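You operate a simulated robot arm through the tools that you are given. There is no shell and no other tool.

You are at the controls of a simulated robot arm. One attempt, no reset.

JOB
Plug sink 1, fill it over the line and tighten its nut till the drips stop.
Fine: use the green plug and leave it in; don't crush the gasket or let the sink run over.

Only the result counts: the job must be done as asked and must still hold three seconds after the hand-in. Knocking over, shifting, dropping, spilling or breaking anything else fails it.

ROBOT AND FRAMES
A 7-joint arm with a two-finger parallel gripper, fixed in place. Base frame: the origin is at the foot of the arm, x ahead of it, y to its left, z up; the work surface is at about z = 0.88. Readings come in m, degrees, newtons and seconds.
Its first joint turns from -132.0 to 132.0 degrees. Payload 3.91 kg.
Tool frame: the origin (TCP) lies between the finger pads and is the grasp point; the fingertips stand 0.03 m ahead of it; z points along the fingers, y is the line along which they close. Largest opening 0.11 m; finger width 0.02, thickness 0.01; the body of the gripper, 0.048 by 0.112 m, starts 0.055 m behind the TCP.
Orientation is that of the tool frame in the base frame, as [roll, pitch, yaw] about the fixed x, y, z axes, in that order (R = Rz(yaw) Ry(pitch) Rx(roll)). With the fingers straight down and closing along the base's y, the tool's x points along the base's -x, its y along +y and its z along -z.

CONTROLS
- The arm moves only by the tool step_arm. Its argument "plan" is a list of rows, each a list of 6 numbers: the shift along the tool's x, y, z in mm, then the turn, a rotation vector about the tool's x, y, z in degrees. In form: [[dx, dy, dz, rx, ry, rz], ...]. A call has 1 to 20 rows; each row is the pose to reach, as a shift and turn from the pose commanded when the call began, along the tool's axes at that moment. "claw" is the opening, from 0 (shut) to 1 (fully open), set as the call begins (left out, the last holds). Each row takes 0.2 s and may step no farther than 0.05 m and 8.6 degrees from the row before; otherwise, or with a gripper value out of range, the whole call is refused. A pose out of reach is approached as far as the arm can. The call stops where the force on the tool passes 90 N (or 10 N more than at its start, if that is more) or the arm is blocked; 0.2 s more then pass. Each finger travels about 0.108 m/s and halts on what it meets, pressing with about 28 N; the grip force reading is that of the motor and also rises with nothing between the fingers. The clock runs only during rows and for 0.2 s after the last one: add rows that repeat a pose to give the fingers time. It gives the time, the measured TCP pose, the force on the tool (base axes), the opening and the grip force at its end, in the units of the frame above (readings bear some noise), with the torque about the TCP (base axes, N m) and any sound that the robot's microphone picked up, and new pictures: "views" is both (left out), scene, wrist or none.
- Cameras (640 x 400 px; columns grow to the right, rows downward): "scene" is fixed at [0.0463, 0.6464, 1.6516]; the picture's right is [-0.11, -0.99, 0.00], its down [-0.72, 0.08, -0.68] and it looks along [0.68, -0.07, -0.73] (base axes); focal length 214 px, centre (320, 200). "wrist" rides on the gripper at [0.072, 0.017, -0.103] in the tool frame; the picture's right is [-0.23, 0.97, 0.00], its down [-0.76, -0.18, -0.62] and it looks along [-0.61, -0.14, 0.78] (tool axes); focal length 222 px, centre (320, 200).
- pixel_to_xyz(camera, pixels): for up to 12 pixels [column, row] of the newest picture of that camera ("zoom" is the newest enlarged one), the place [x, y, z] in the base frame of the surface seen there, good to about 0.002 m, but the place of the scene camera against the robot may be out by one fixed shift of up to 0.012 m in any direction. No time passes.
- zoom(camera, box): a new picture of the part [left, top, right, bottom] of that camera's present view, enlarged. No time passes.
- sign_off(): hands the job in; it is judged then, once.

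Leave the gripper open and the arm clear of the work at the hand-in unless told otherwise.

The tools are called after "Emit:" as a command line: name --pt "numbers of a row" for each row, then --argument value for the rest, lists and objects as JSON in quotes. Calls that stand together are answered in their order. step_arm: Moves the arm, as the interface text tells. Its arguments: {"type":"object","properties":{"plan":{"type":"array","items":{"type":"array","items":{"type":"number"}}},"claw":{"type":"number"},"views":{"type":"string","enum":["both","scene","wrist","none"]}},"required":["plan"]} The other tools are called the same way: pixel_to_xyz (camera, pixels) gives the place of the surface under pixels of a picture; zoom (camera, box) takes an enlarged picture of a part of a camera's view; sign_off () hands the job in.

At the start:

```text
t: 0.0
eef_pos: [0.377, 0.4633, 1.4122]
tcp_rot: [180.0, 0.0, 180.0]
ft_force: [-0.1, -0.3, 0.6]
ft_torque: [0.0, 0.0, -0.01]
opening: 0.1099
grasp_force: 0.0
```

scene: 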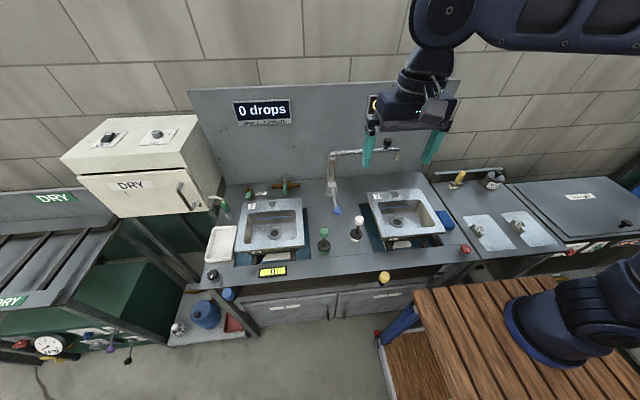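
wrist: 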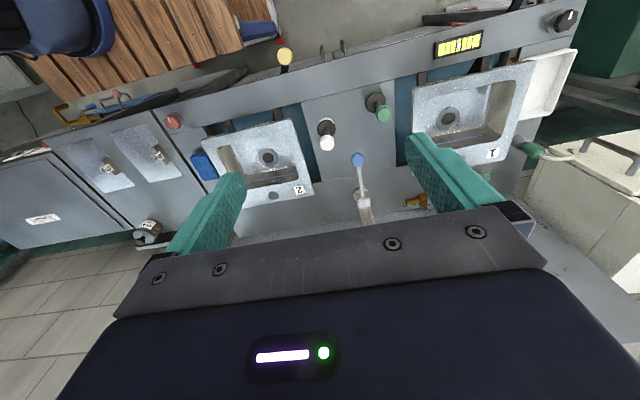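

I see two sinks. The left one in the scene view (pixel 272,225) looks like sink 1. There are green and white stoppers between them, a swivel spout at (333,170), and a drops display. I'll zoom in on these before moving.

Emit:
zoom --camera "scene" --box '[190, 130, 350, 230]'

Emit:
zoom --camera "scene" --box '[190, 190, 350, 290]'

Emit:
zoom --camera "scene" --box '[310, 130, 470, 230]'

Emit:
zoom --camera "scene" --box '[310, 190, 470, 290]'

Emit:
zoom --camera "wrist" --box '[300, 60, 600, 240]'

Emit:
zoom --camera "scene" --box '[220, 80, 420, 200]'

```text
4.00 times, centred on (270, 180) of scene
```

zoom: 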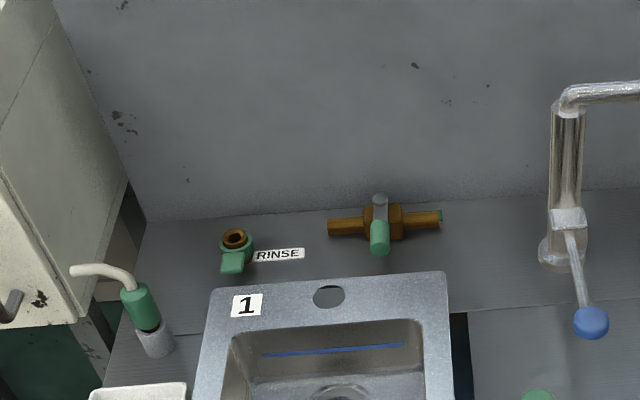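

```text
4.00 times, centred on (270, 240) of scene
```

zoom: 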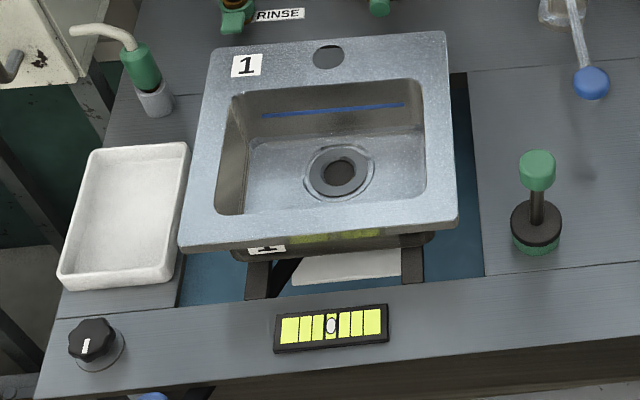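

```text
4.00 times, centred on (390, 180) of scene
```

zoom: 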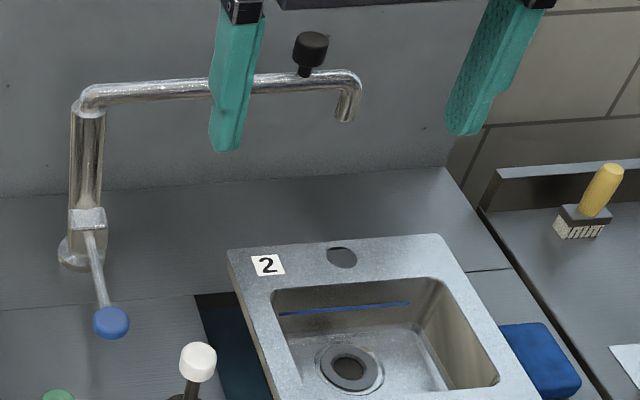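

```text
4.00 times, centred on (390, 240) of scene
```

zoom: 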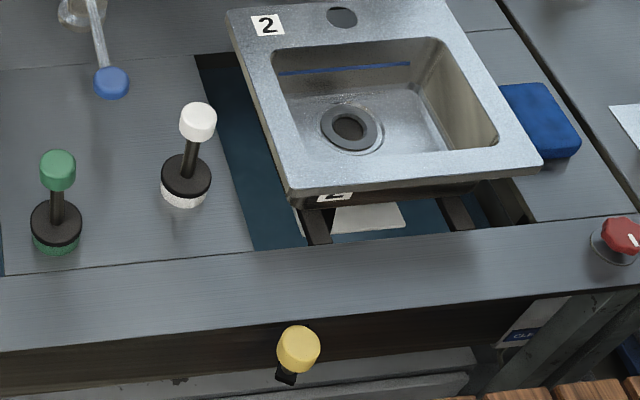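

```text
2.13 times, centred on (450, 150) of wrist
```

zoom: 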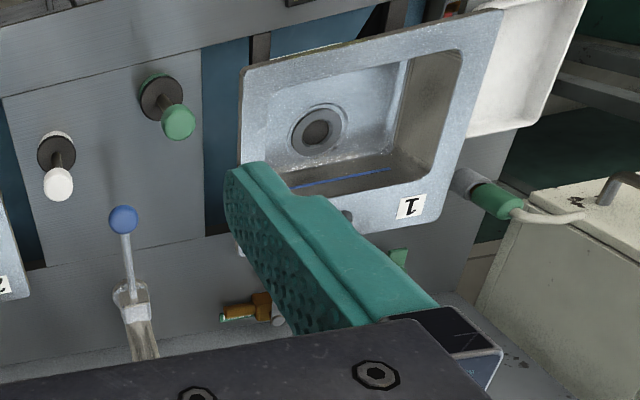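

```text
3.20 times, centred on (320, 140) of scene
```

zoom: 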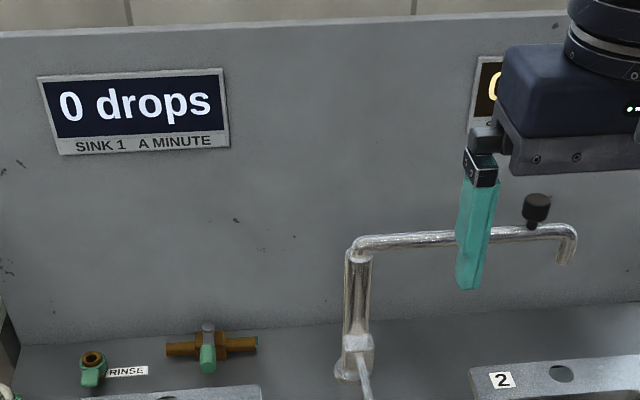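

Next I'll get the coordinates of the key features in the scene view.

Emit:
pixel_to_xyz --camera "scene" --pixels '[[324, 232], [324, 247], [274, 233], [338, 210], [332, 184], [387, 142], [397, 158], [336, 153], [208, 276], [269, 272], [384, 277], [272, 243]]'

Emit:
pixel_to_xyz --camera "wrist" --pixels '[[383, 114], [375, 100], [449, 118], [358, 160], [327, 142], [460, 43], [566, 20], [284, 55], [470, 155], [362, 210], [410, 200], [530, 150]]'

Emit:
zoom --camera "scene" --box '[170, 240, 330, 340]'

Emit:
zoom --camera "scene" --box '[230, 240, 310, 290]'

Emit:
zoom --camera "scene" --box '[320, 240, 480, 340]'

```text
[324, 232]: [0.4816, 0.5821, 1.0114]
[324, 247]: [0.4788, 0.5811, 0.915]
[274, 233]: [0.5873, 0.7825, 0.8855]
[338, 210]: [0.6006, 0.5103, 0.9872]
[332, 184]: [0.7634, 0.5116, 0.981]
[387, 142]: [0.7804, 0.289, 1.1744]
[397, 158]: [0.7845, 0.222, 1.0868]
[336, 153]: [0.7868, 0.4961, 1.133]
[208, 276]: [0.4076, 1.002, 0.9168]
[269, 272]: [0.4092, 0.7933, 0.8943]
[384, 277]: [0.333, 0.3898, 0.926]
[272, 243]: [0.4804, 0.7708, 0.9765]
```

```text
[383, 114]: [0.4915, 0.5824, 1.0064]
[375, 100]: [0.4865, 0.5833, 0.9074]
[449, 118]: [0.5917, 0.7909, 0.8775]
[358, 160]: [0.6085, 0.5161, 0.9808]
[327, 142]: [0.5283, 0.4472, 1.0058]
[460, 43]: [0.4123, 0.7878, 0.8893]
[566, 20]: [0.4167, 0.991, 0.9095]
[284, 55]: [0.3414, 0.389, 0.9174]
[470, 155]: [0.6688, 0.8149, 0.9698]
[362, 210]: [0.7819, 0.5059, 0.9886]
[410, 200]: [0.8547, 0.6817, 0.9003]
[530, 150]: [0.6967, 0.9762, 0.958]
```

```text
4.00 times, centred on (250, 290) of scene
```

zoom: 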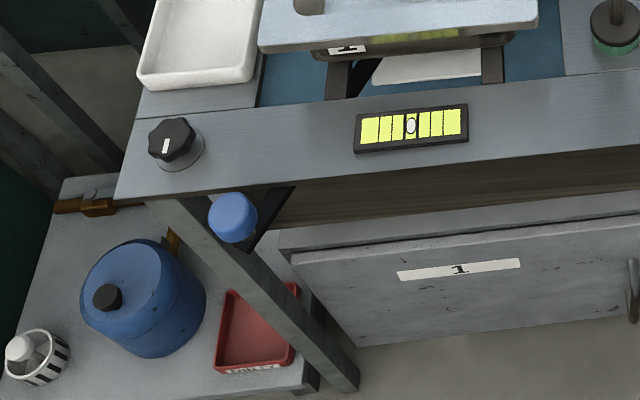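

```text
8.00 times, centred on (270, 265) of scene
```

zoom: 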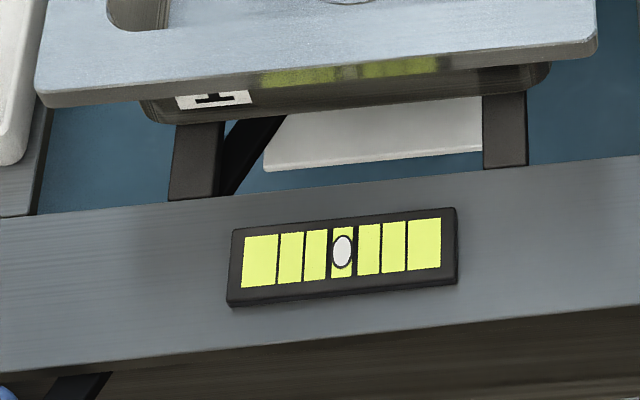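

```text
4.00 times, centred on (400, 290) of scene
```

zoom: 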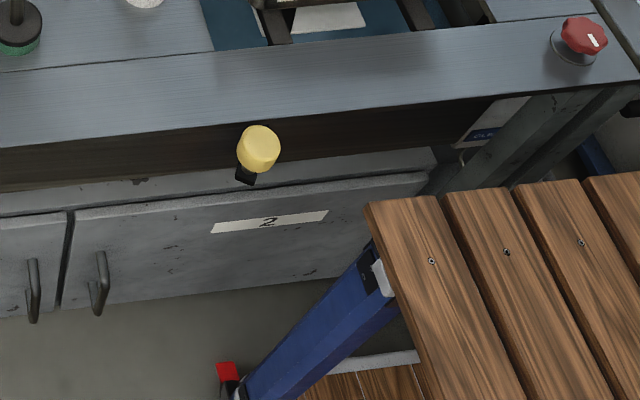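

The wrist view gives more trustworthy coordinates. Scene readings differ from it by about (-0.008, 0, +0.006). I want the position of the blue lever at (230,293) and a clearer view under sink 1, so I'll query more points.

Emit:
pixel_to_xyz --camera "scene" --pixels '[[229, 294], [228, 299], [243, 293], [240, 300], [268, 195], [240, 195], [285, 183], [220, 201], [225, 210], [221, 240], [300, 205], [238, 248]]'

Emit:
zoom --camera "scene" --box '[200, 270, 264, 310]'

Emit:
zoom --camera "scene" --box '[240, 170, 304, 210]'

Emit:
zoom --camera "scene" --box '[0, 300, 160, 400]'

Emit:
zoom --camera "scene" --box '[80, 110, 240, 210]'

Emit:
zoom --camera "scene" --box '[430, 150, 640, 280]'

```text
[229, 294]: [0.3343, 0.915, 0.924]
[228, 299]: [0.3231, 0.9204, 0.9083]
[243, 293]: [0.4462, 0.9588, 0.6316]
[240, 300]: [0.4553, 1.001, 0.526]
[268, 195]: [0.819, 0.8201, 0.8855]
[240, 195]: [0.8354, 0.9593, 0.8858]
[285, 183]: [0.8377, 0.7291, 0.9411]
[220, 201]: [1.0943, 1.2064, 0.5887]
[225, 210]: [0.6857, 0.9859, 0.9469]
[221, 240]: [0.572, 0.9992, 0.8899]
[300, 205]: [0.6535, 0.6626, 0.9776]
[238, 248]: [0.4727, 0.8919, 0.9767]
```

```text
10.00 times, centred on (232, 290) of scene
```

zoom: 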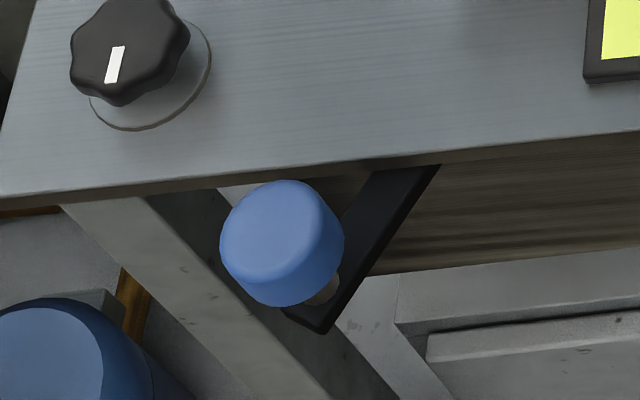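

```text
10.00 times, centred on (272, 190) of scene
```

zoom: 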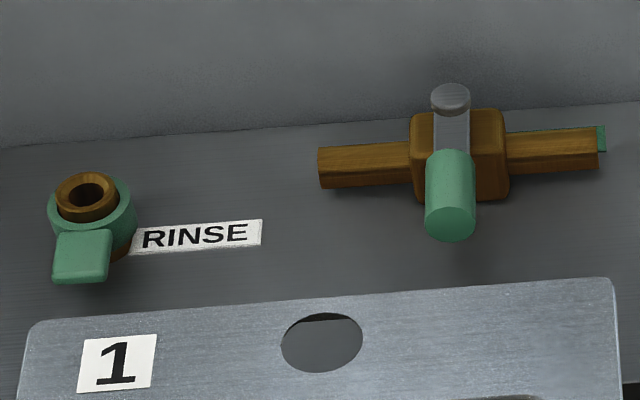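

```text
4.00 times, centred on (80, 350) of scene
```

zoom: 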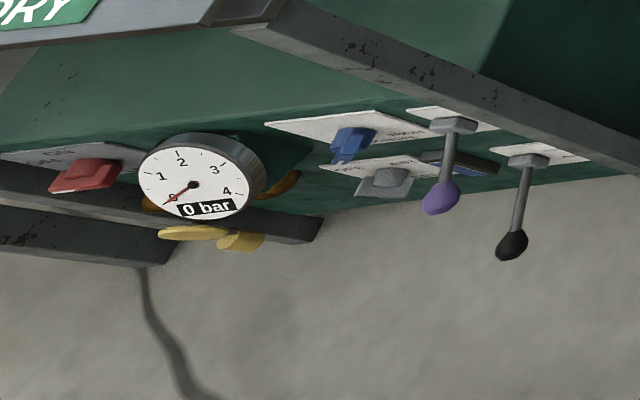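

```text
4.00 times, centred on (160, 160) of scene
```

zoom: 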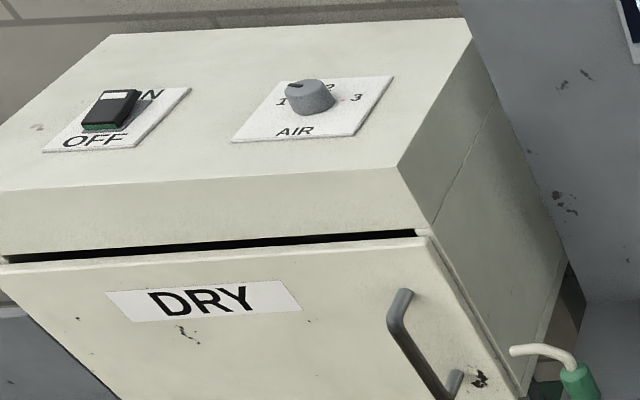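

```text
3.05 times, centred on (535, 215) of scene
```

zoom: 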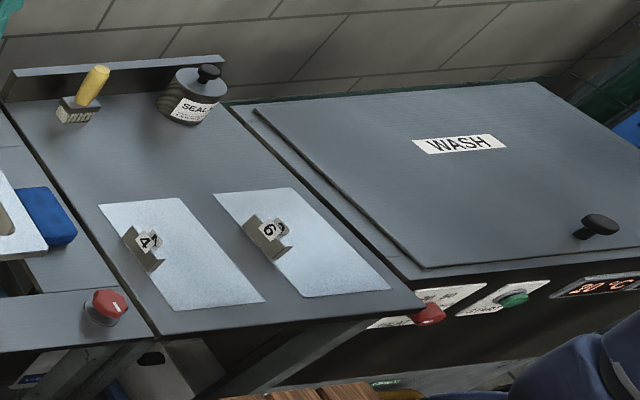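

The blue knob sits on a black wrench lever that runs under sink 1 to its nut. The faucet spout now points at sink 2, and its swivel knob is at about (0.78, 0.29, 1.17). I'll move above the green plug (wrist reading 0.4915, 0.5824) to see better.

Emit:
step_arm --pt "-18 20 32 0 0 0" --pt "-36 40 64 0 0 0" --pt "-54 60 96 0 0 0" --pt "-72 80 128 0 0 0" --pt "-92 100 160 0 0 0" --pt "-112 119 192 0 0 0" --claw 1

```text
t: 1.4
eef_pos: [0.4867, 0.582, 1.2216]
tcp_rot: [179.9, 0.0, -179.8]
ft_force: [0.1, -0.7, 0.3]
ft_torque: [0.03, -0.05, -0.02]
opening: 0.1101
grasp_force: 0.0
```

scene: 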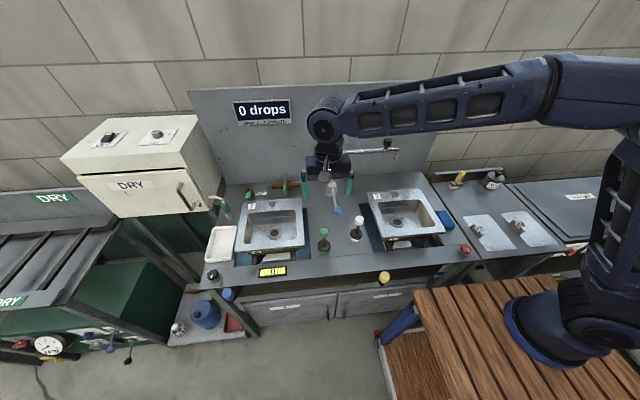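
wrist: 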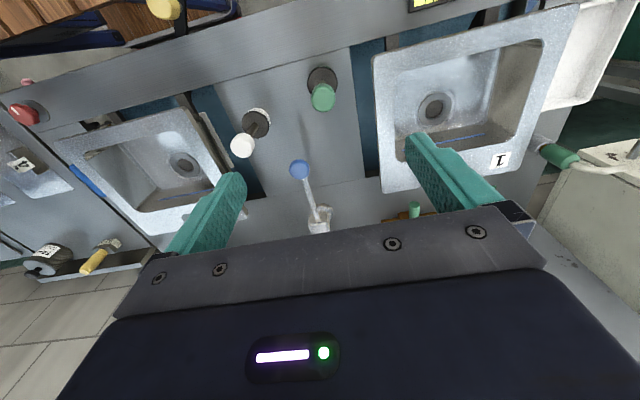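

The wrist camera now has a closer view. The green plug is at (322,97) and the drain of sink 1 at (434,107). I'll zoom in and measure.

Emit:
zoom --camera "wrist" --box '[280, 50, 360, 100]'

Emit:
pixel_to_xyz --camera "wrist" --pixels '[[323, 98], [323, 92], [321, 78], [310, 74], [335, 74], [322, 68], [434, 107], [418, 107], [450, 107], [300, 169], [319, 215], [322, 110]]'

Emit:
pixel_to_xyz --camera "wrist" --pixels '[[375, 63], [570, 8], [384, 190], [520, 168], [396, 80], [540, 42], [407, 150], [530, 125], [445, 139], [407, 68], [500, 120], [405, 120]]'

Emit:
zoom --camera "wrist" --box '[360, 0, 600, 150]'

```text
8.00 times, centred on (320, 75) of wrist
```

zoom: 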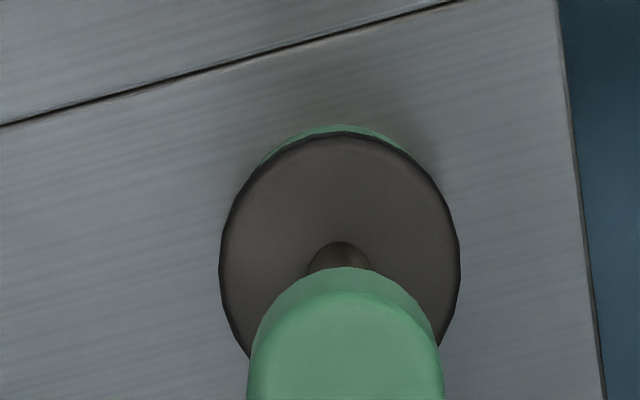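

```text
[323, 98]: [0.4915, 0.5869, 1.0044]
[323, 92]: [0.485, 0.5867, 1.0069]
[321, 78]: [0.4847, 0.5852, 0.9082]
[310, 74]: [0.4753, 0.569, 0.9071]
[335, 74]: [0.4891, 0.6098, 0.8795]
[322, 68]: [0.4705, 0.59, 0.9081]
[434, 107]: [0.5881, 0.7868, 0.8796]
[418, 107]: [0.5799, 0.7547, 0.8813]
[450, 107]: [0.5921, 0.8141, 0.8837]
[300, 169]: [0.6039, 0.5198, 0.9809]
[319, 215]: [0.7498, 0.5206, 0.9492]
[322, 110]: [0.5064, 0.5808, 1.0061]
```

```text
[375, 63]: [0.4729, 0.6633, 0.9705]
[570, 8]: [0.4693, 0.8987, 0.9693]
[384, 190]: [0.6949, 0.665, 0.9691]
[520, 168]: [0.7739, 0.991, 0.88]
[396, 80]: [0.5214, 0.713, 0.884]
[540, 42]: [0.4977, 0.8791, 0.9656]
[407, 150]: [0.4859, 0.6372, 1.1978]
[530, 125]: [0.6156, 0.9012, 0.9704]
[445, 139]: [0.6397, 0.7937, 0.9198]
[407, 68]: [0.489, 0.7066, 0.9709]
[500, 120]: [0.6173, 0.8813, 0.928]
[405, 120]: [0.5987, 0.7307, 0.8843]
```

```text
2.67 times, centred on (480, 75) of wrist
```

zoom: 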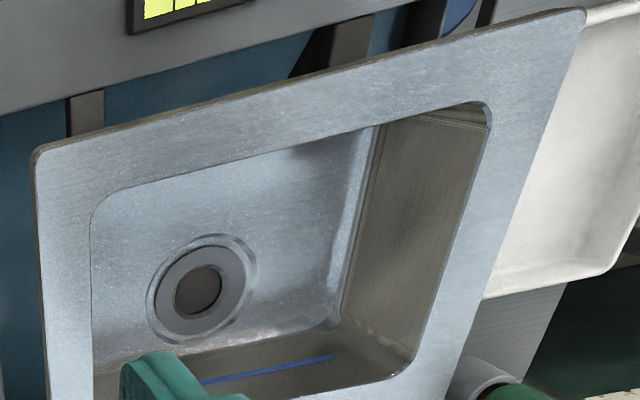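

I put the green plug's cap at about (0.491, 0.585), with its top at z≈1.006. I'll lower the open fingers around it, stopping short first to check alignment.

Emit:
step_arm --pt "-2 2 40 0 0 0" --pt "-4 3 80 0 0 0" --pt "-4 3 120 0 0 0" --pt "-4 3 160 0 0 0" --claw 1

```text
t: 2.4
eef_pos: [0.49, 0.5856, 1.0611]
tcp_rot: [-180.0, -0.1, -180.0]
ft_force: [0.1, -0.7, 0.7]
ft_torque: [0.0, -0.02, 0.02]
opening: 0.11
grasp_force: 0.1
```

scene: 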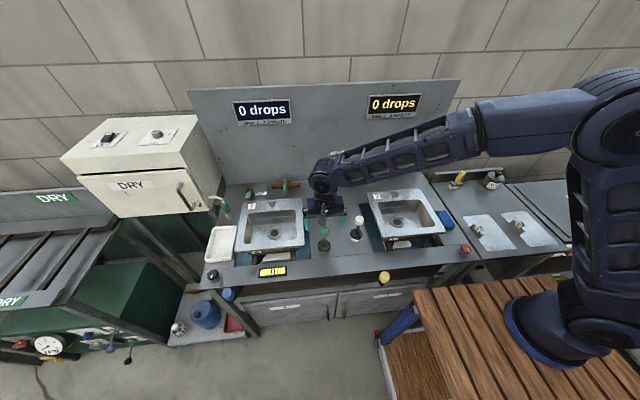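
wrist: 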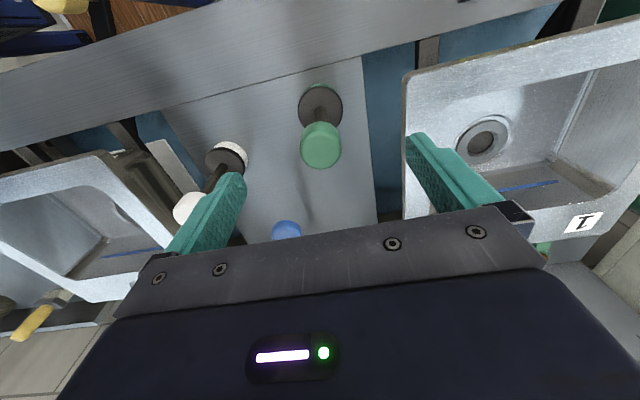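

The fingers straddle the plug. I'll measure the cap and disc more closely.

Emit:
pixel_to_xyz --camera "wrist" --pixels '[[301, 140], [320, 145], [339, 140], [320, 127], [320, 157], [299, 105], [343, 105], [320, 90], [320, 165], [321, 119], [488, 138], [190, 200]]'

Emit:
zoom --camera "wrist" --box '[270, 70, 370, 180]'

Emit:
zoom --camera "wrist" --box '[430, 90, 550, 180]'

```text
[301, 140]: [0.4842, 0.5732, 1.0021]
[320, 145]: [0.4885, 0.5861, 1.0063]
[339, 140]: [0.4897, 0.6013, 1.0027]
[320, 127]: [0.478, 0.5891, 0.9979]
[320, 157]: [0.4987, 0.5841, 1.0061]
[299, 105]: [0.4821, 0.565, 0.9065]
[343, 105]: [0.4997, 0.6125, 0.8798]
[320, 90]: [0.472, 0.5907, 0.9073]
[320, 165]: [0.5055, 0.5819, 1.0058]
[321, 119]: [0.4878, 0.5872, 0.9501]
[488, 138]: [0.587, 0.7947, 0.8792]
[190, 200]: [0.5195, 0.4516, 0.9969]
```

```text
3.64 times, centred on (320, 125) of wrist
```

zoom: 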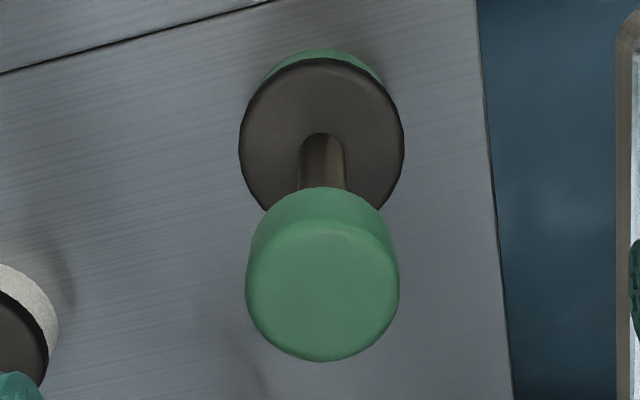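

```text
4.44 times, centred on (490, 135) of wrist
```

zoom: 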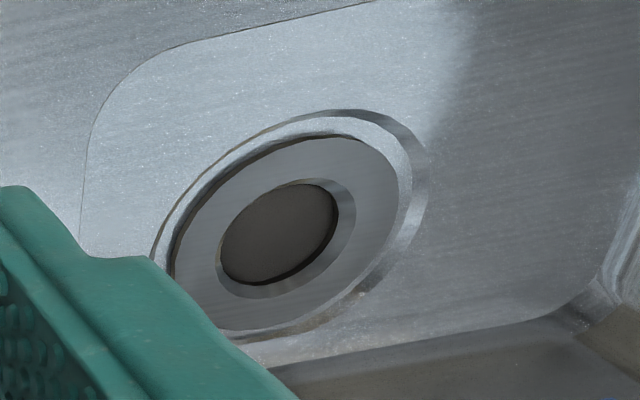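

The cap centre is at about (0.492, 0.587), 28 mm across. I'll go down to z≈0.993, then close.

Emit:
step_arm --pt "-2 1.5 35 0 0 0" --pt "-2 1.5 68 0 0 0" --pt "-2 1.5 68 0 0 0" --claw 1 --views "none"

Emit:
step_arm --pt "0 0 0 0 0 0" --pt "0 0 0 0 0 0" --pt "0 0 0 0 0 0" --claw 0.1

```text
t: 3.2
eef_pos: [0.4941, 0.5882, 0.9923]
tcp_rot: [180.0, 0.1, 180.0]
ft_force: [-0.5, 0.0, 0.8]
ft_torque: [0.02, 0.01, 0.01]
opening: 0.11
grasp_force: 0.1
```

```text
t: 4.0
eef_pos: [0.4935, 0.5872, 0.9914]
tcp_rot: [180.0, -0.1, 180.0]
ft_force: [-0.7, -0.2, -0.2]
ft_torque: [-0.01, -0.03, -0.03]
opening: 0.0333
grasp_force: 28.3
```

scene: 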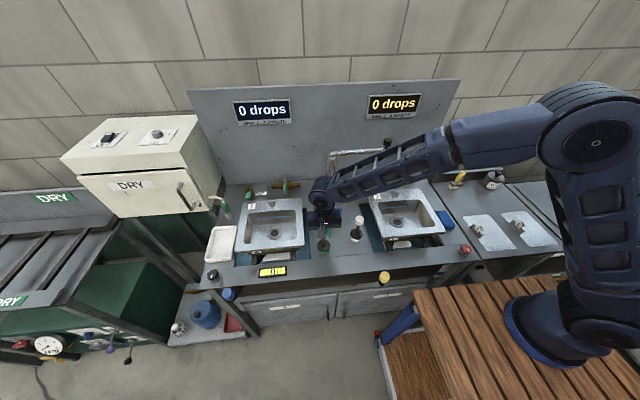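
wrist: 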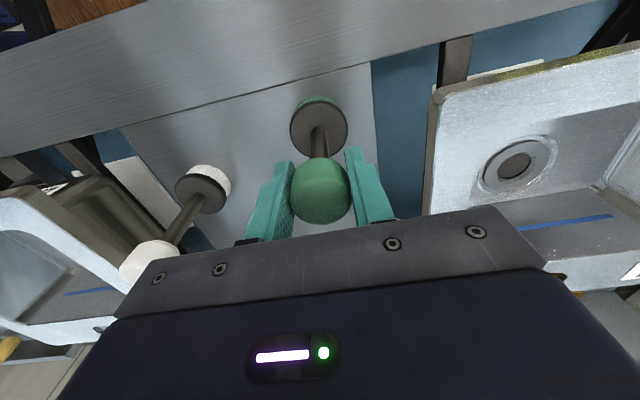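

I'm gripping the cap (opening 0.033). I'll lift straight up 130 mm.

Emit:
step_arm --pt "0 0 -40 0 0 0" --pt "0 0 -80 0 0 0" --pt "0 0 -110 0 0 0" --pt "0 0 -135 0 0 0"

```text
t: 5.0
eef_pos: [0.4935, 0.587, 1.1266]
tcp_rot: [179.9, -0.1, 180.0]
ft_force: [-0.1, 0.7, -1.6]
ft_torque: [-0.02, 0.02, -0.03]
opening: 0.0333
grasp_force: 27.9
```

scene: 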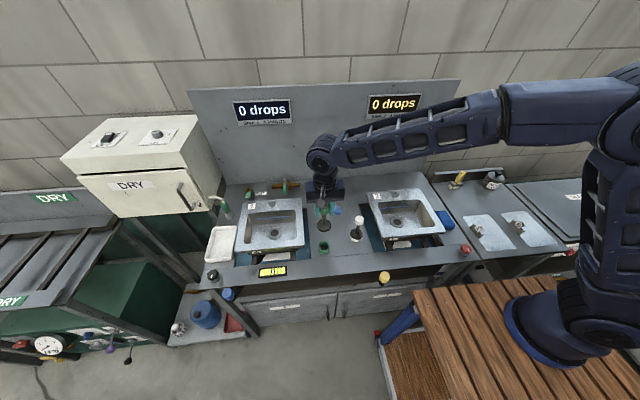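
wrist: 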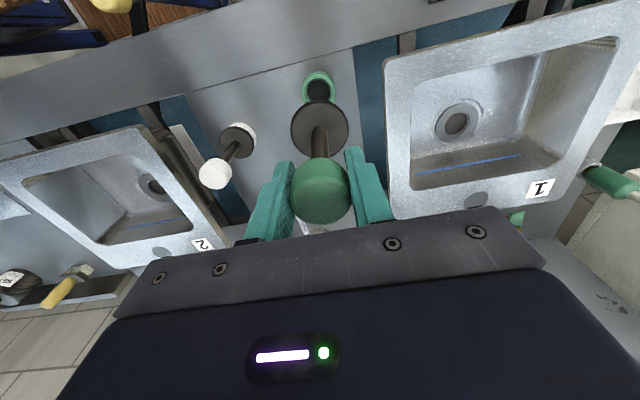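

The plug is lifted, and its green ring stand stayed on the bench. Now I'll measure the drain (456,123).

Emit:
zoom --camera "wrist" --box '[416, 98, 496, 148]'

Emit:
pixel_to_xyz --camera "wrist" --pixels '[[434, 122], [480, 122], [457, 103], [457, 141], [446, 123], [468, 123], [457, 114], [457, 132], [320, 102], [292, 127], [348, 127], [319, 149]]'

Emit:
zoom --camera "wrist" --box '[280, 60, 360, 160]'

```text
8.00 times, centred on (456, 123) of wrist
```

zoom: 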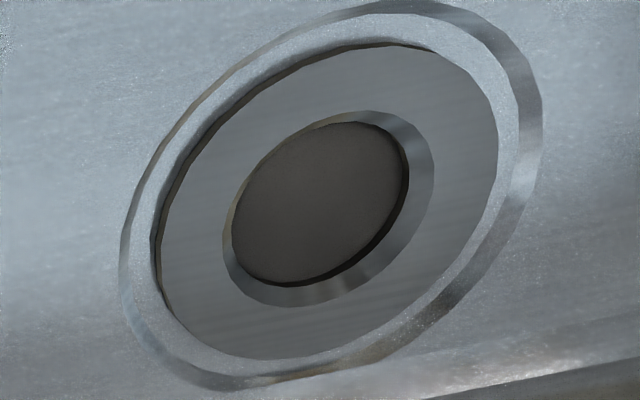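

```text
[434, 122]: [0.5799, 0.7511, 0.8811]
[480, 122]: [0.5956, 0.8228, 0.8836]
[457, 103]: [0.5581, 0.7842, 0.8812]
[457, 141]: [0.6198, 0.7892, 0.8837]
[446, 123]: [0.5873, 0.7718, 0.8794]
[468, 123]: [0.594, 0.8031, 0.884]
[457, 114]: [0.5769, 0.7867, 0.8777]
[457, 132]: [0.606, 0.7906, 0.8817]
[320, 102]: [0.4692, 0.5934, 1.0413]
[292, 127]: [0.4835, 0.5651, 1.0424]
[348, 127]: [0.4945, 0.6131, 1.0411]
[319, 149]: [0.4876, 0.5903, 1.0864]
```

```text
4.00 times, centred on (320, 110) of wrist
```

zoom: 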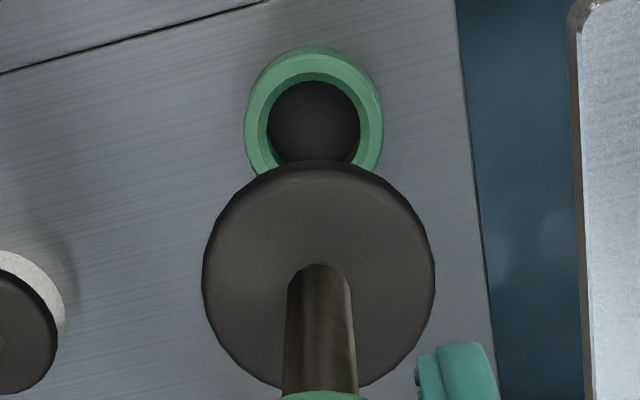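

The drain centre is at about (0.588, 0.787, 0.883). I'll carry the plug over it at transit height, clearing the 0.97 rim.

Emit:
step_arm --pt "-19 40 0 0 0 0" --pt "-38 80 0 0 0 0" --pt "-57 120 0 0 0 0" --pt "-76 160 0 0 0 0" --pt "-95.5 199.5 0 0 0 0" --pt "-95.5 199.5 0 0 0 0"

```text
t: 6.4
eef_pos: [0.5879, 0.7857, 1.1265]
tcp_rot: [179.9, 0.0, -179.9]
ft_force: [0.4, 0.1, -0.9]
ft_torque: [-0.01, 0.0, -0.01]
opening: 0.0332
grasp_force: 28.2
```

scene: 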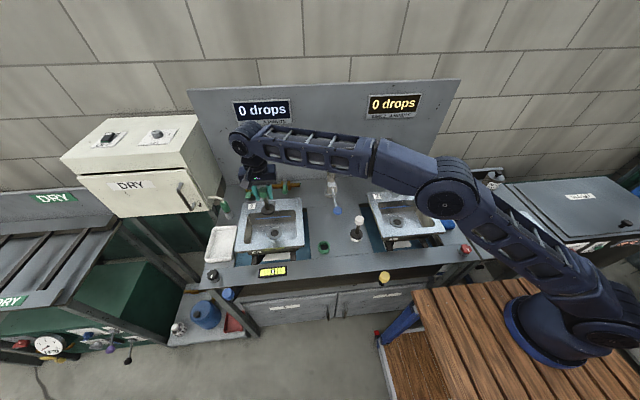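
wrist: 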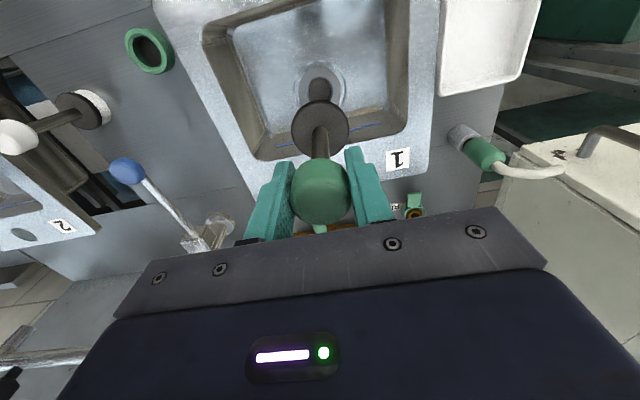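

I'm over the sink. Before lowering I'll check the drain position under the plug.

Emit:
zoom --camera "wrist" --box '[270, 50, 370, 130]'

Emit:
pixel_to_xyz --camera "wrist" --pixels '[[320, 62], [320, 72], [298, 85], [343, 85], [298, 95], [343, 95], [292, 127], [348, 127], [320, 101], [312, 118], [325, 135], [360, 90]]'

```text
5.00 times, centred on (320, 90) of wrist
```

zoom: 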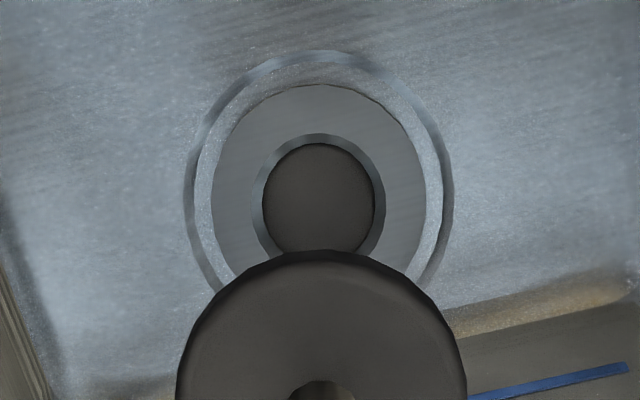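

```text
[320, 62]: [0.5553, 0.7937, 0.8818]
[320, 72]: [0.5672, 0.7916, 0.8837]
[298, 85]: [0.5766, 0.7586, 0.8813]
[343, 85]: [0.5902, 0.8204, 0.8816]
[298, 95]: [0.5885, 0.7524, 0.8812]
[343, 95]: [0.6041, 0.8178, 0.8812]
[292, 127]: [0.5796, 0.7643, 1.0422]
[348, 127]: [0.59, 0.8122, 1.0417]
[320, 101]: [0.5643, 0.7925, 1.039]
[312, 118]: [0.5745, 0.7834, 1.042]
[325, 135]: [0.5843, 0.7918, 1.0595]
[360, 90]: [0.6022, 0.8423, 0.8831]
```

The disc centre (0.588, 0.788) matches the drain centre (0.588, 0.787). I'll lower to near contact.

Emit:
step_arm --pt "0 0 40 0 0 0" --pt "0 0 80 0 0 0" --pt "0 0 110 0 0 0" --pt "0 0 125 0 0 0" --pt "0 0 125 0 0 0"

```text
t: 7.6
eef_pos: [0.5887, 0.7868, 1.0025]
tcp_rot: [180.0, 0.1, -179.9]
ft_force: [-0.7, -0.1, -1.1]
ft_torque: [0.0, -0.03, -0.01]
opening: 0.0331
grasp_force: 28.2
```

scene: 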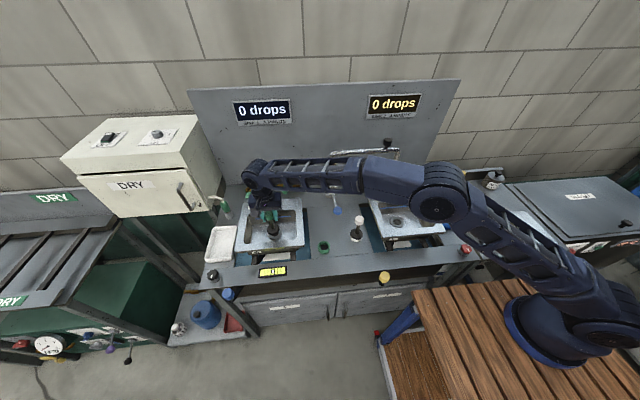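
wrist: 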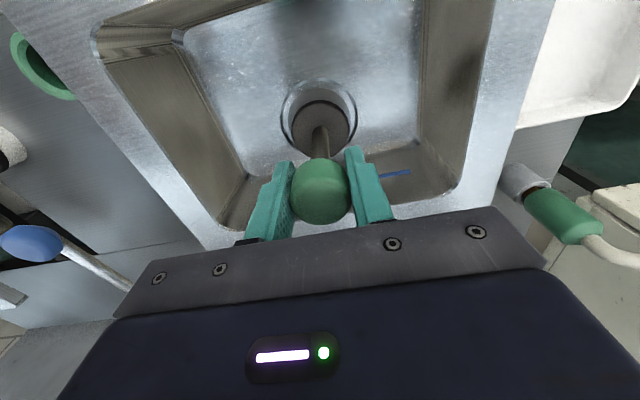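

No contact yet, and the disc looks concentric over the drain. I'll lower in small steps and watch the force.

Emit:
step_arm --pt "0 0 3 0 0 0" --pt "0 0 6 0 0 0" --pt "0 0 9 0 0 0" --pt "0 0 12 0 0 0" --views "wrist"

```text
t: 8.6
eef_pos: [0.5886, 0.7876, 0.9902]
tcp_rot: [-180.0, 0.0, 179.9]
ft_force: [0.4, -0.4, -1.3]
ft_torque: [0.0, 0.0, -0.01]
opening: 0.0336
grasp_force: 27.7
```

wrist: 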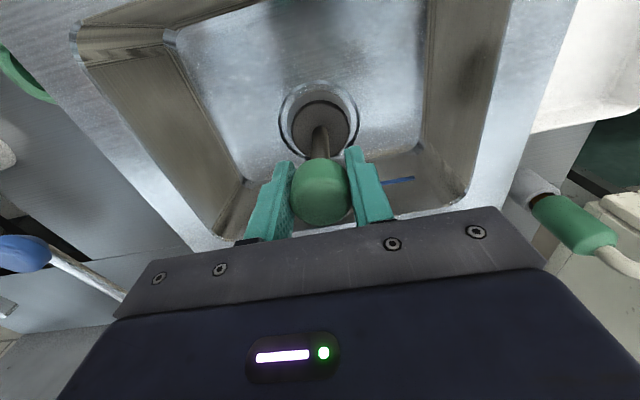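

Still free. I'll keep going down in small steps.

Emit:
step_arm --pt "0 0 2 0 0 0" --pt "0 0 4 0 0 0" --pt "0 0 6 0 0 0" --views "wrist"

```text
t: 9.4
eef_pos: [0.5875, 0.7857, 0.9844]
tcp_rot: [-180.0, 0.0, -180.0]
ft_force: [-0.4, 0.1, -2.2]
ft_torque: [-0.04, -0.01, 0.0]
opening: 0.0333
grasp_force: 28.4
```

wrist: 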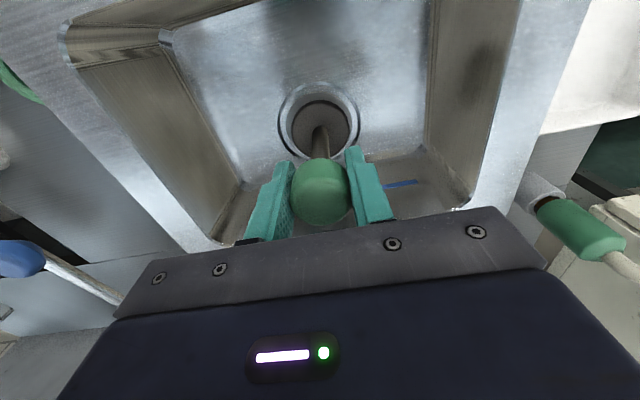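

Emit:
step_arm --pt "0 0 2 0 0 0" --pt "0 0 4 0 0 0" --pt "0 0 6 0 0 0" --views "wrist"

Emit:
zoom --camera "wrist" --box '[270, 70, 370, 170]'

```text
t: 10.2
eef_pos: [0.5886, 0.7868, 0.9773]
tcp_rot: [-180.0, 0.0, 180.0]
ft_force: [-0.1, 0.1, -1.7]
ft_torque: [0.01, -0.02, -0.01]
opening: 0.0333
grasp_force: 27.9
```

wrist: 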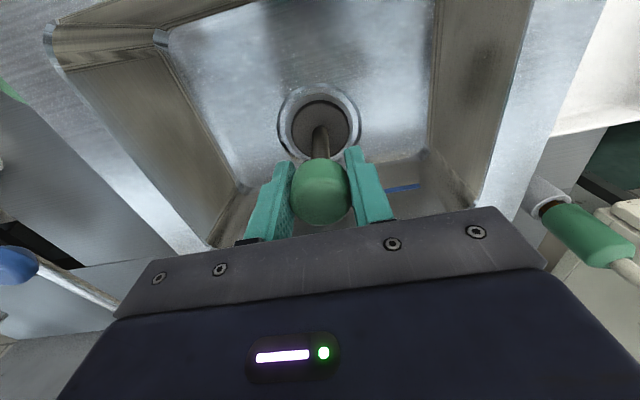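

```text
4.00 times, centred on (320, 120) of wrist
```

zoom: 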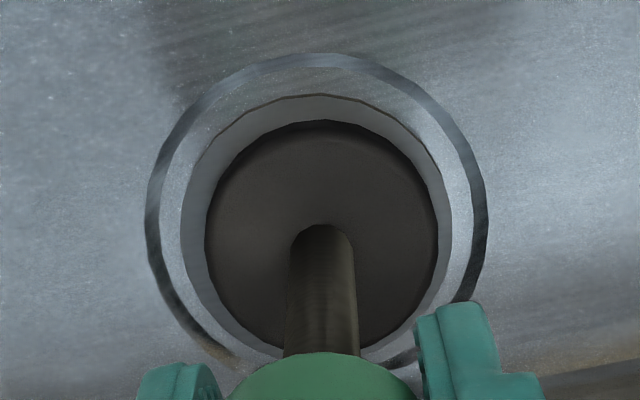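

The disc appears about 1 mm too far toward +y relative to the drain ring. I'll shift -1 mm in y and continue down.

Emit:
step_arm --pt "0 -1.2 0 0 0 0" --pt "0 -1.2 2 0 0 0" --pt "0 -1.2 4 0 0 0" --views "wrist"

Emit:
step_arm --pt "0 0 1 0 0 0" --pt "0 0 2 0 0 0" --pt "0 0 3 0 0 0" --views "wrist"

```text
t: 11.0
eef_pos: [0.5897, 0.7863, 0.9766]
tcp_rot: [179.9, 0.1, -179.9]
ft_force: [-0.3, -2.0, 14.8]
ft_torque: [-0.48, 0.29, 0.0]
opening: 0.0332
grasp_force: 28.5
```

wrist: 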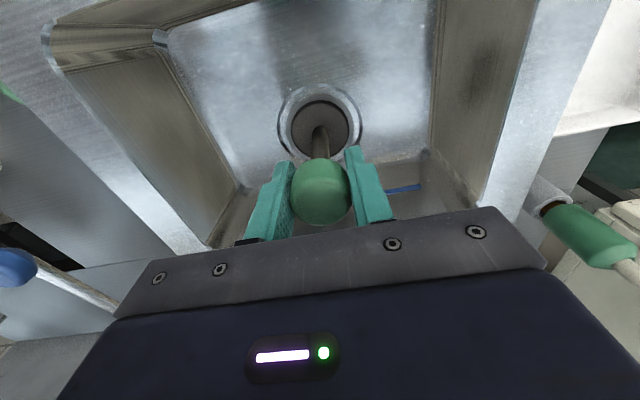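

```text
t: 11.8
eef_pos: [0.5885, 0.7857, 0.9723]
tcp_rot: [179.9, 0.0, 180.0]
ft_force: [2.9, 4.4, 26.9]
ft_torque: [-0.21, -0.1, 0.04]
opening: 0.0336
grasp_force: 27.7
```

wrist: 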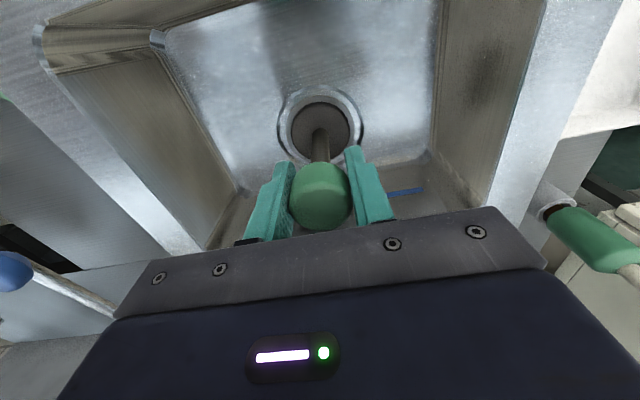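

It made contact: 15 N, then 27 N while moving down 4 mm. I'll zoom in to see whether it is seated or slipping.

Emit:
zoom --camera "wrist" --box '[270, 70, 370, 170]'

Emit:
zoom --camera "wrist" --box '[230, 130, 400, 260]'

Emit:
pixel_to_xyz --camera "wrist" --pixels '[[320, 200], [320, 190], [305, 115], [335, 115], [320, 108], [320, 95], [296, 130], [345, 130]]'

```text
4.00 times, centred on (320, 120) of wrist
```

zoom: 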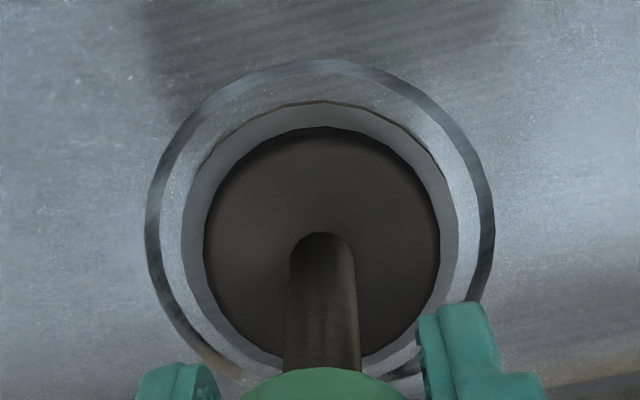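

```text
3.08 times, centred on (315, 195) of wrist
```

zoom: 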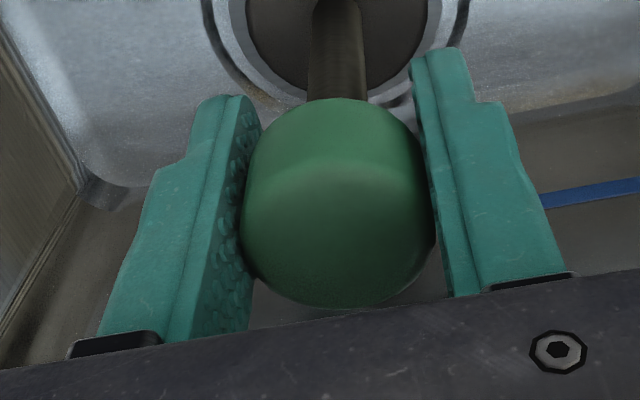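

```text
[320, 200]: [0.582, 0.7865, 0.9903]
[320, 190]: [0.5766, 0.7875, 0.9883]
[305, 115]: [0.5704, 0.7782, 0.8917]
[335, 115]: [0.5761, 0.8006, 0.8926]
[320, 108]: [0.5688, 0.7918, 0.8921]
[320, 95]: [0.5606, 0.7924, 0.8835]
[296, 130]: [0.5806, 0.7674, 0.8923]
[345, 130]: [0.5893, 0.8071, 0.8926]
```

The disc is now concentric with its top at z≈0.892, and the fingers have slid about 4 mm down the cap, so it is bottoming out. I'll open the fingers, rise and check how it sits.

Emit:
step_arm --pt "0 0 0 0 0 0" --pt "0 0 0 0 0 0" --pt "0 0 -30 0 0 0" --pt "0 0 -60 0 0 0" --pt "0 0 -80 0 0 0" --claw 0.6

Emit:
zoom --camera "wrist" --box '[270, 60, 370, 160]'

Emit:
pixel_to_xyz --camera "wrist" --pixels '[[320, 108], [320, 125], [320, 135], [306, 130], [334, 130], [320, 95]]'

Emit:
zoom --camera "scene" --box '[230, 190, 310, 260]'

```text
t: 13.0
eef_pos: [0.5887, 0.7853, 1.0515]
tcp_rot: [-180.0, -0.1, 180.0]
ft_force: [0.0, 0.7, -0.2]
ft_torque: [-0.03, 0.0, 0.02]
opening: 0.066
grasp_force: 0.0
```

scene: 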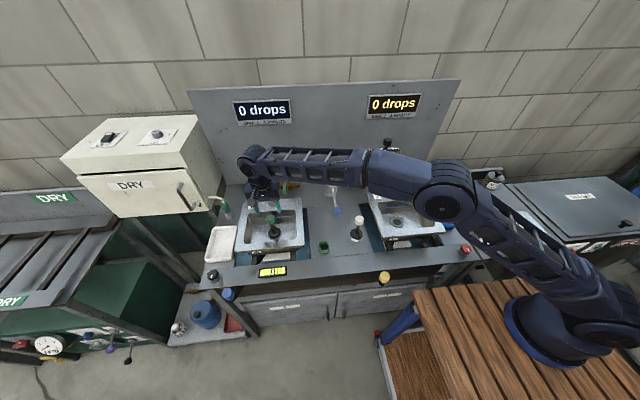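
wrist: 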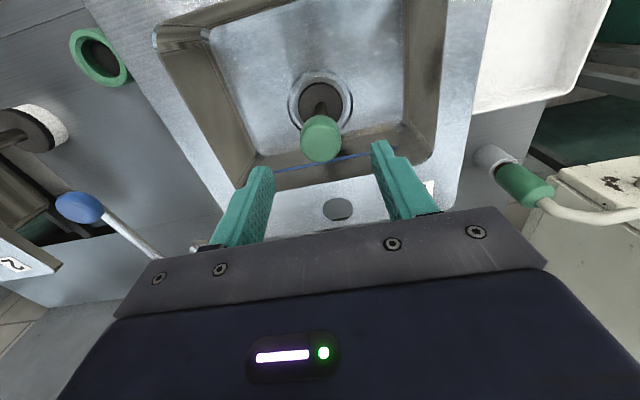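

```text
4.00 times, centred on (320, 110) of wrist
```

zoom: 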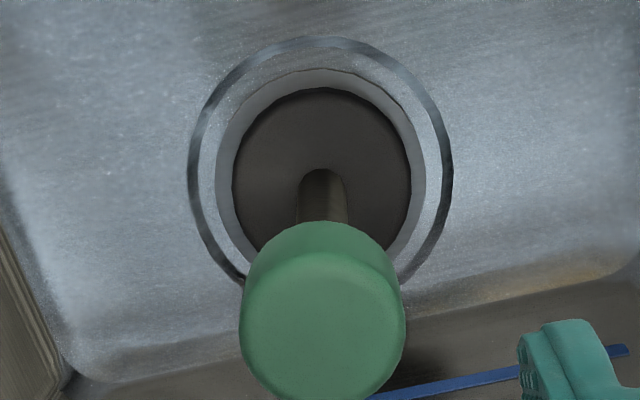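

```text
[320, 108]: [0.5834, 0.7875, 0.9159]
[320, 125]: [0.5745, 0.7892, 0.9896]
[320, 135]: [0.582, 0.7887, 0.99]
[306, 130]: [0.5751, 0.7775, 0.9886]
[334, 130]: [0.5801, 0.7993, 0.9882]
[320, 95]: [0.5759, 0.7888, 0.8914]
```

```text
5.71 times, centred on (270, 225) of scene
```

zoom: 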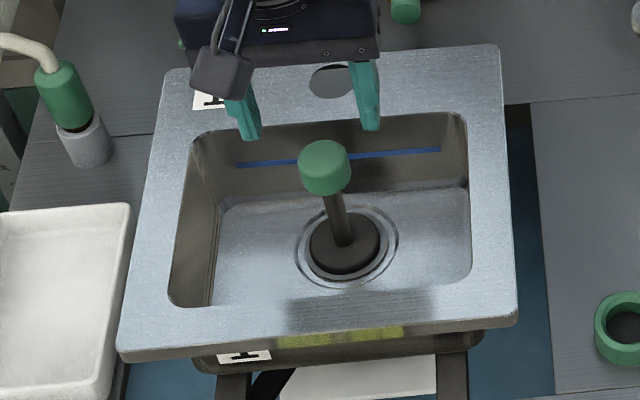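

The plug stands upright and centred. I'll zoom in closely on its disc edge to judge whether it is fully seated.

Emit:
zoom --camera "scene" --box '[264, 222, 288, 240]'

Emit:
zoom --camera "scene" --box '[340, 220, 372, 244]'

Emit:
zoom --camera "wrist" --box '[60, 20, 140, 90]'

```text
16.00 times, centred on (276, 231) of scene
```

zoom: 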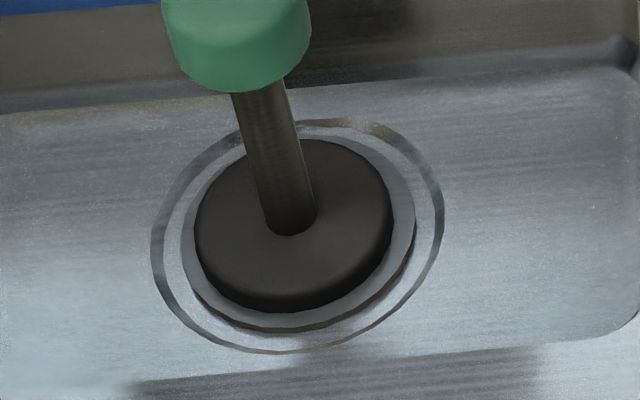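

```text
16.00 times, centred on (356, 232) of scene
```

zoom: 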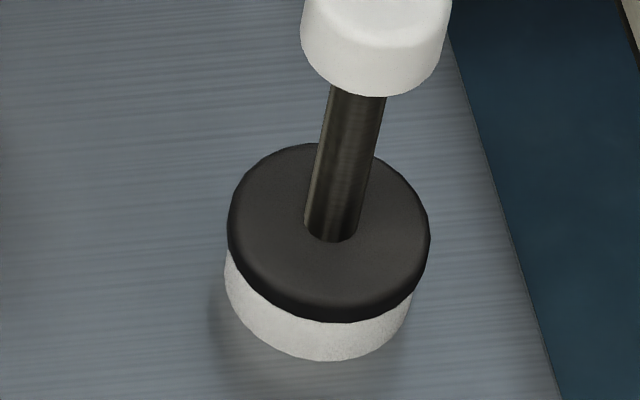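

```text
5.71 times, centred on (100, 55) of wrist
```

zoom: 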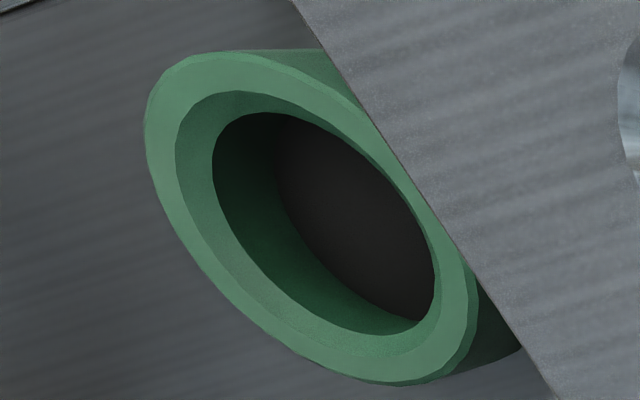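

The disc sits flush on the drain plate with the same visible edge height as the plug on its stand. The spout is next. I'll rise and fly over to the spout's swivel knob near (0.78, 0.29, 1.17), staying high.

Emit:
step_arm --pt "0 0 -50 0 0 0" --pt "0 0 -100 0 0 0" --pt "0 0 -150 0 0 0" --pt "0 0 -200 0 0 0" --pt "0 0 -250 0 0 0" --pt "-10 -48 -250 0 0 0" --pt "-20 -96 -250 0 0 0" --pt "-30 -144 -250 0 0 0" --pt "-40 -192 -250 0 0 0" --pt "-50 -240 -250 0 0 0" --pt "-60 -288 -250 0 0 0" --pt "-70 -336 -250 0 0 0" --pt "-80 -384 -250 0 0 0" --pt "-90 -432 -250 0 0 0" --pt "-100 -470 -250 0 0 0" --pt "-100 -470 -250 0 0 0" --claw 1

```text
t: 16.4
eef_pos: [0.687, 0.3153, 1.2994]
tcp_rot: [-180.0, 0.0, -179.9]
ft_force: [0.9, 0.2, 0.1]
ft_torque: [0.01, -0.02, 0.0]
opening: 0.11
grasp_force: 0.1
out of reach, approached as far as the arm can: row 4, 5
```

scene: 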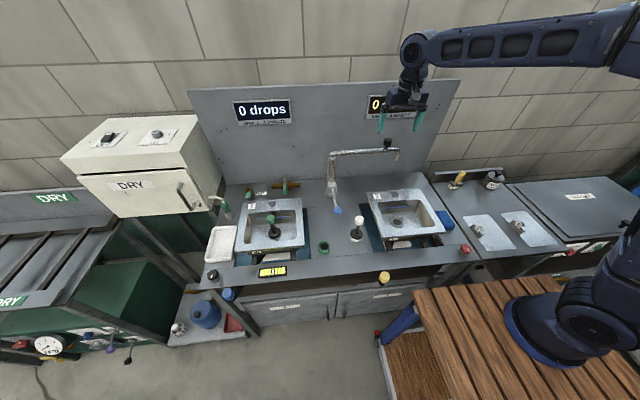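
wrist: 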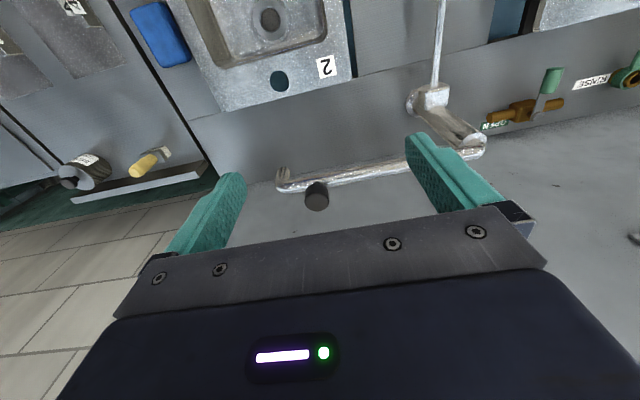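

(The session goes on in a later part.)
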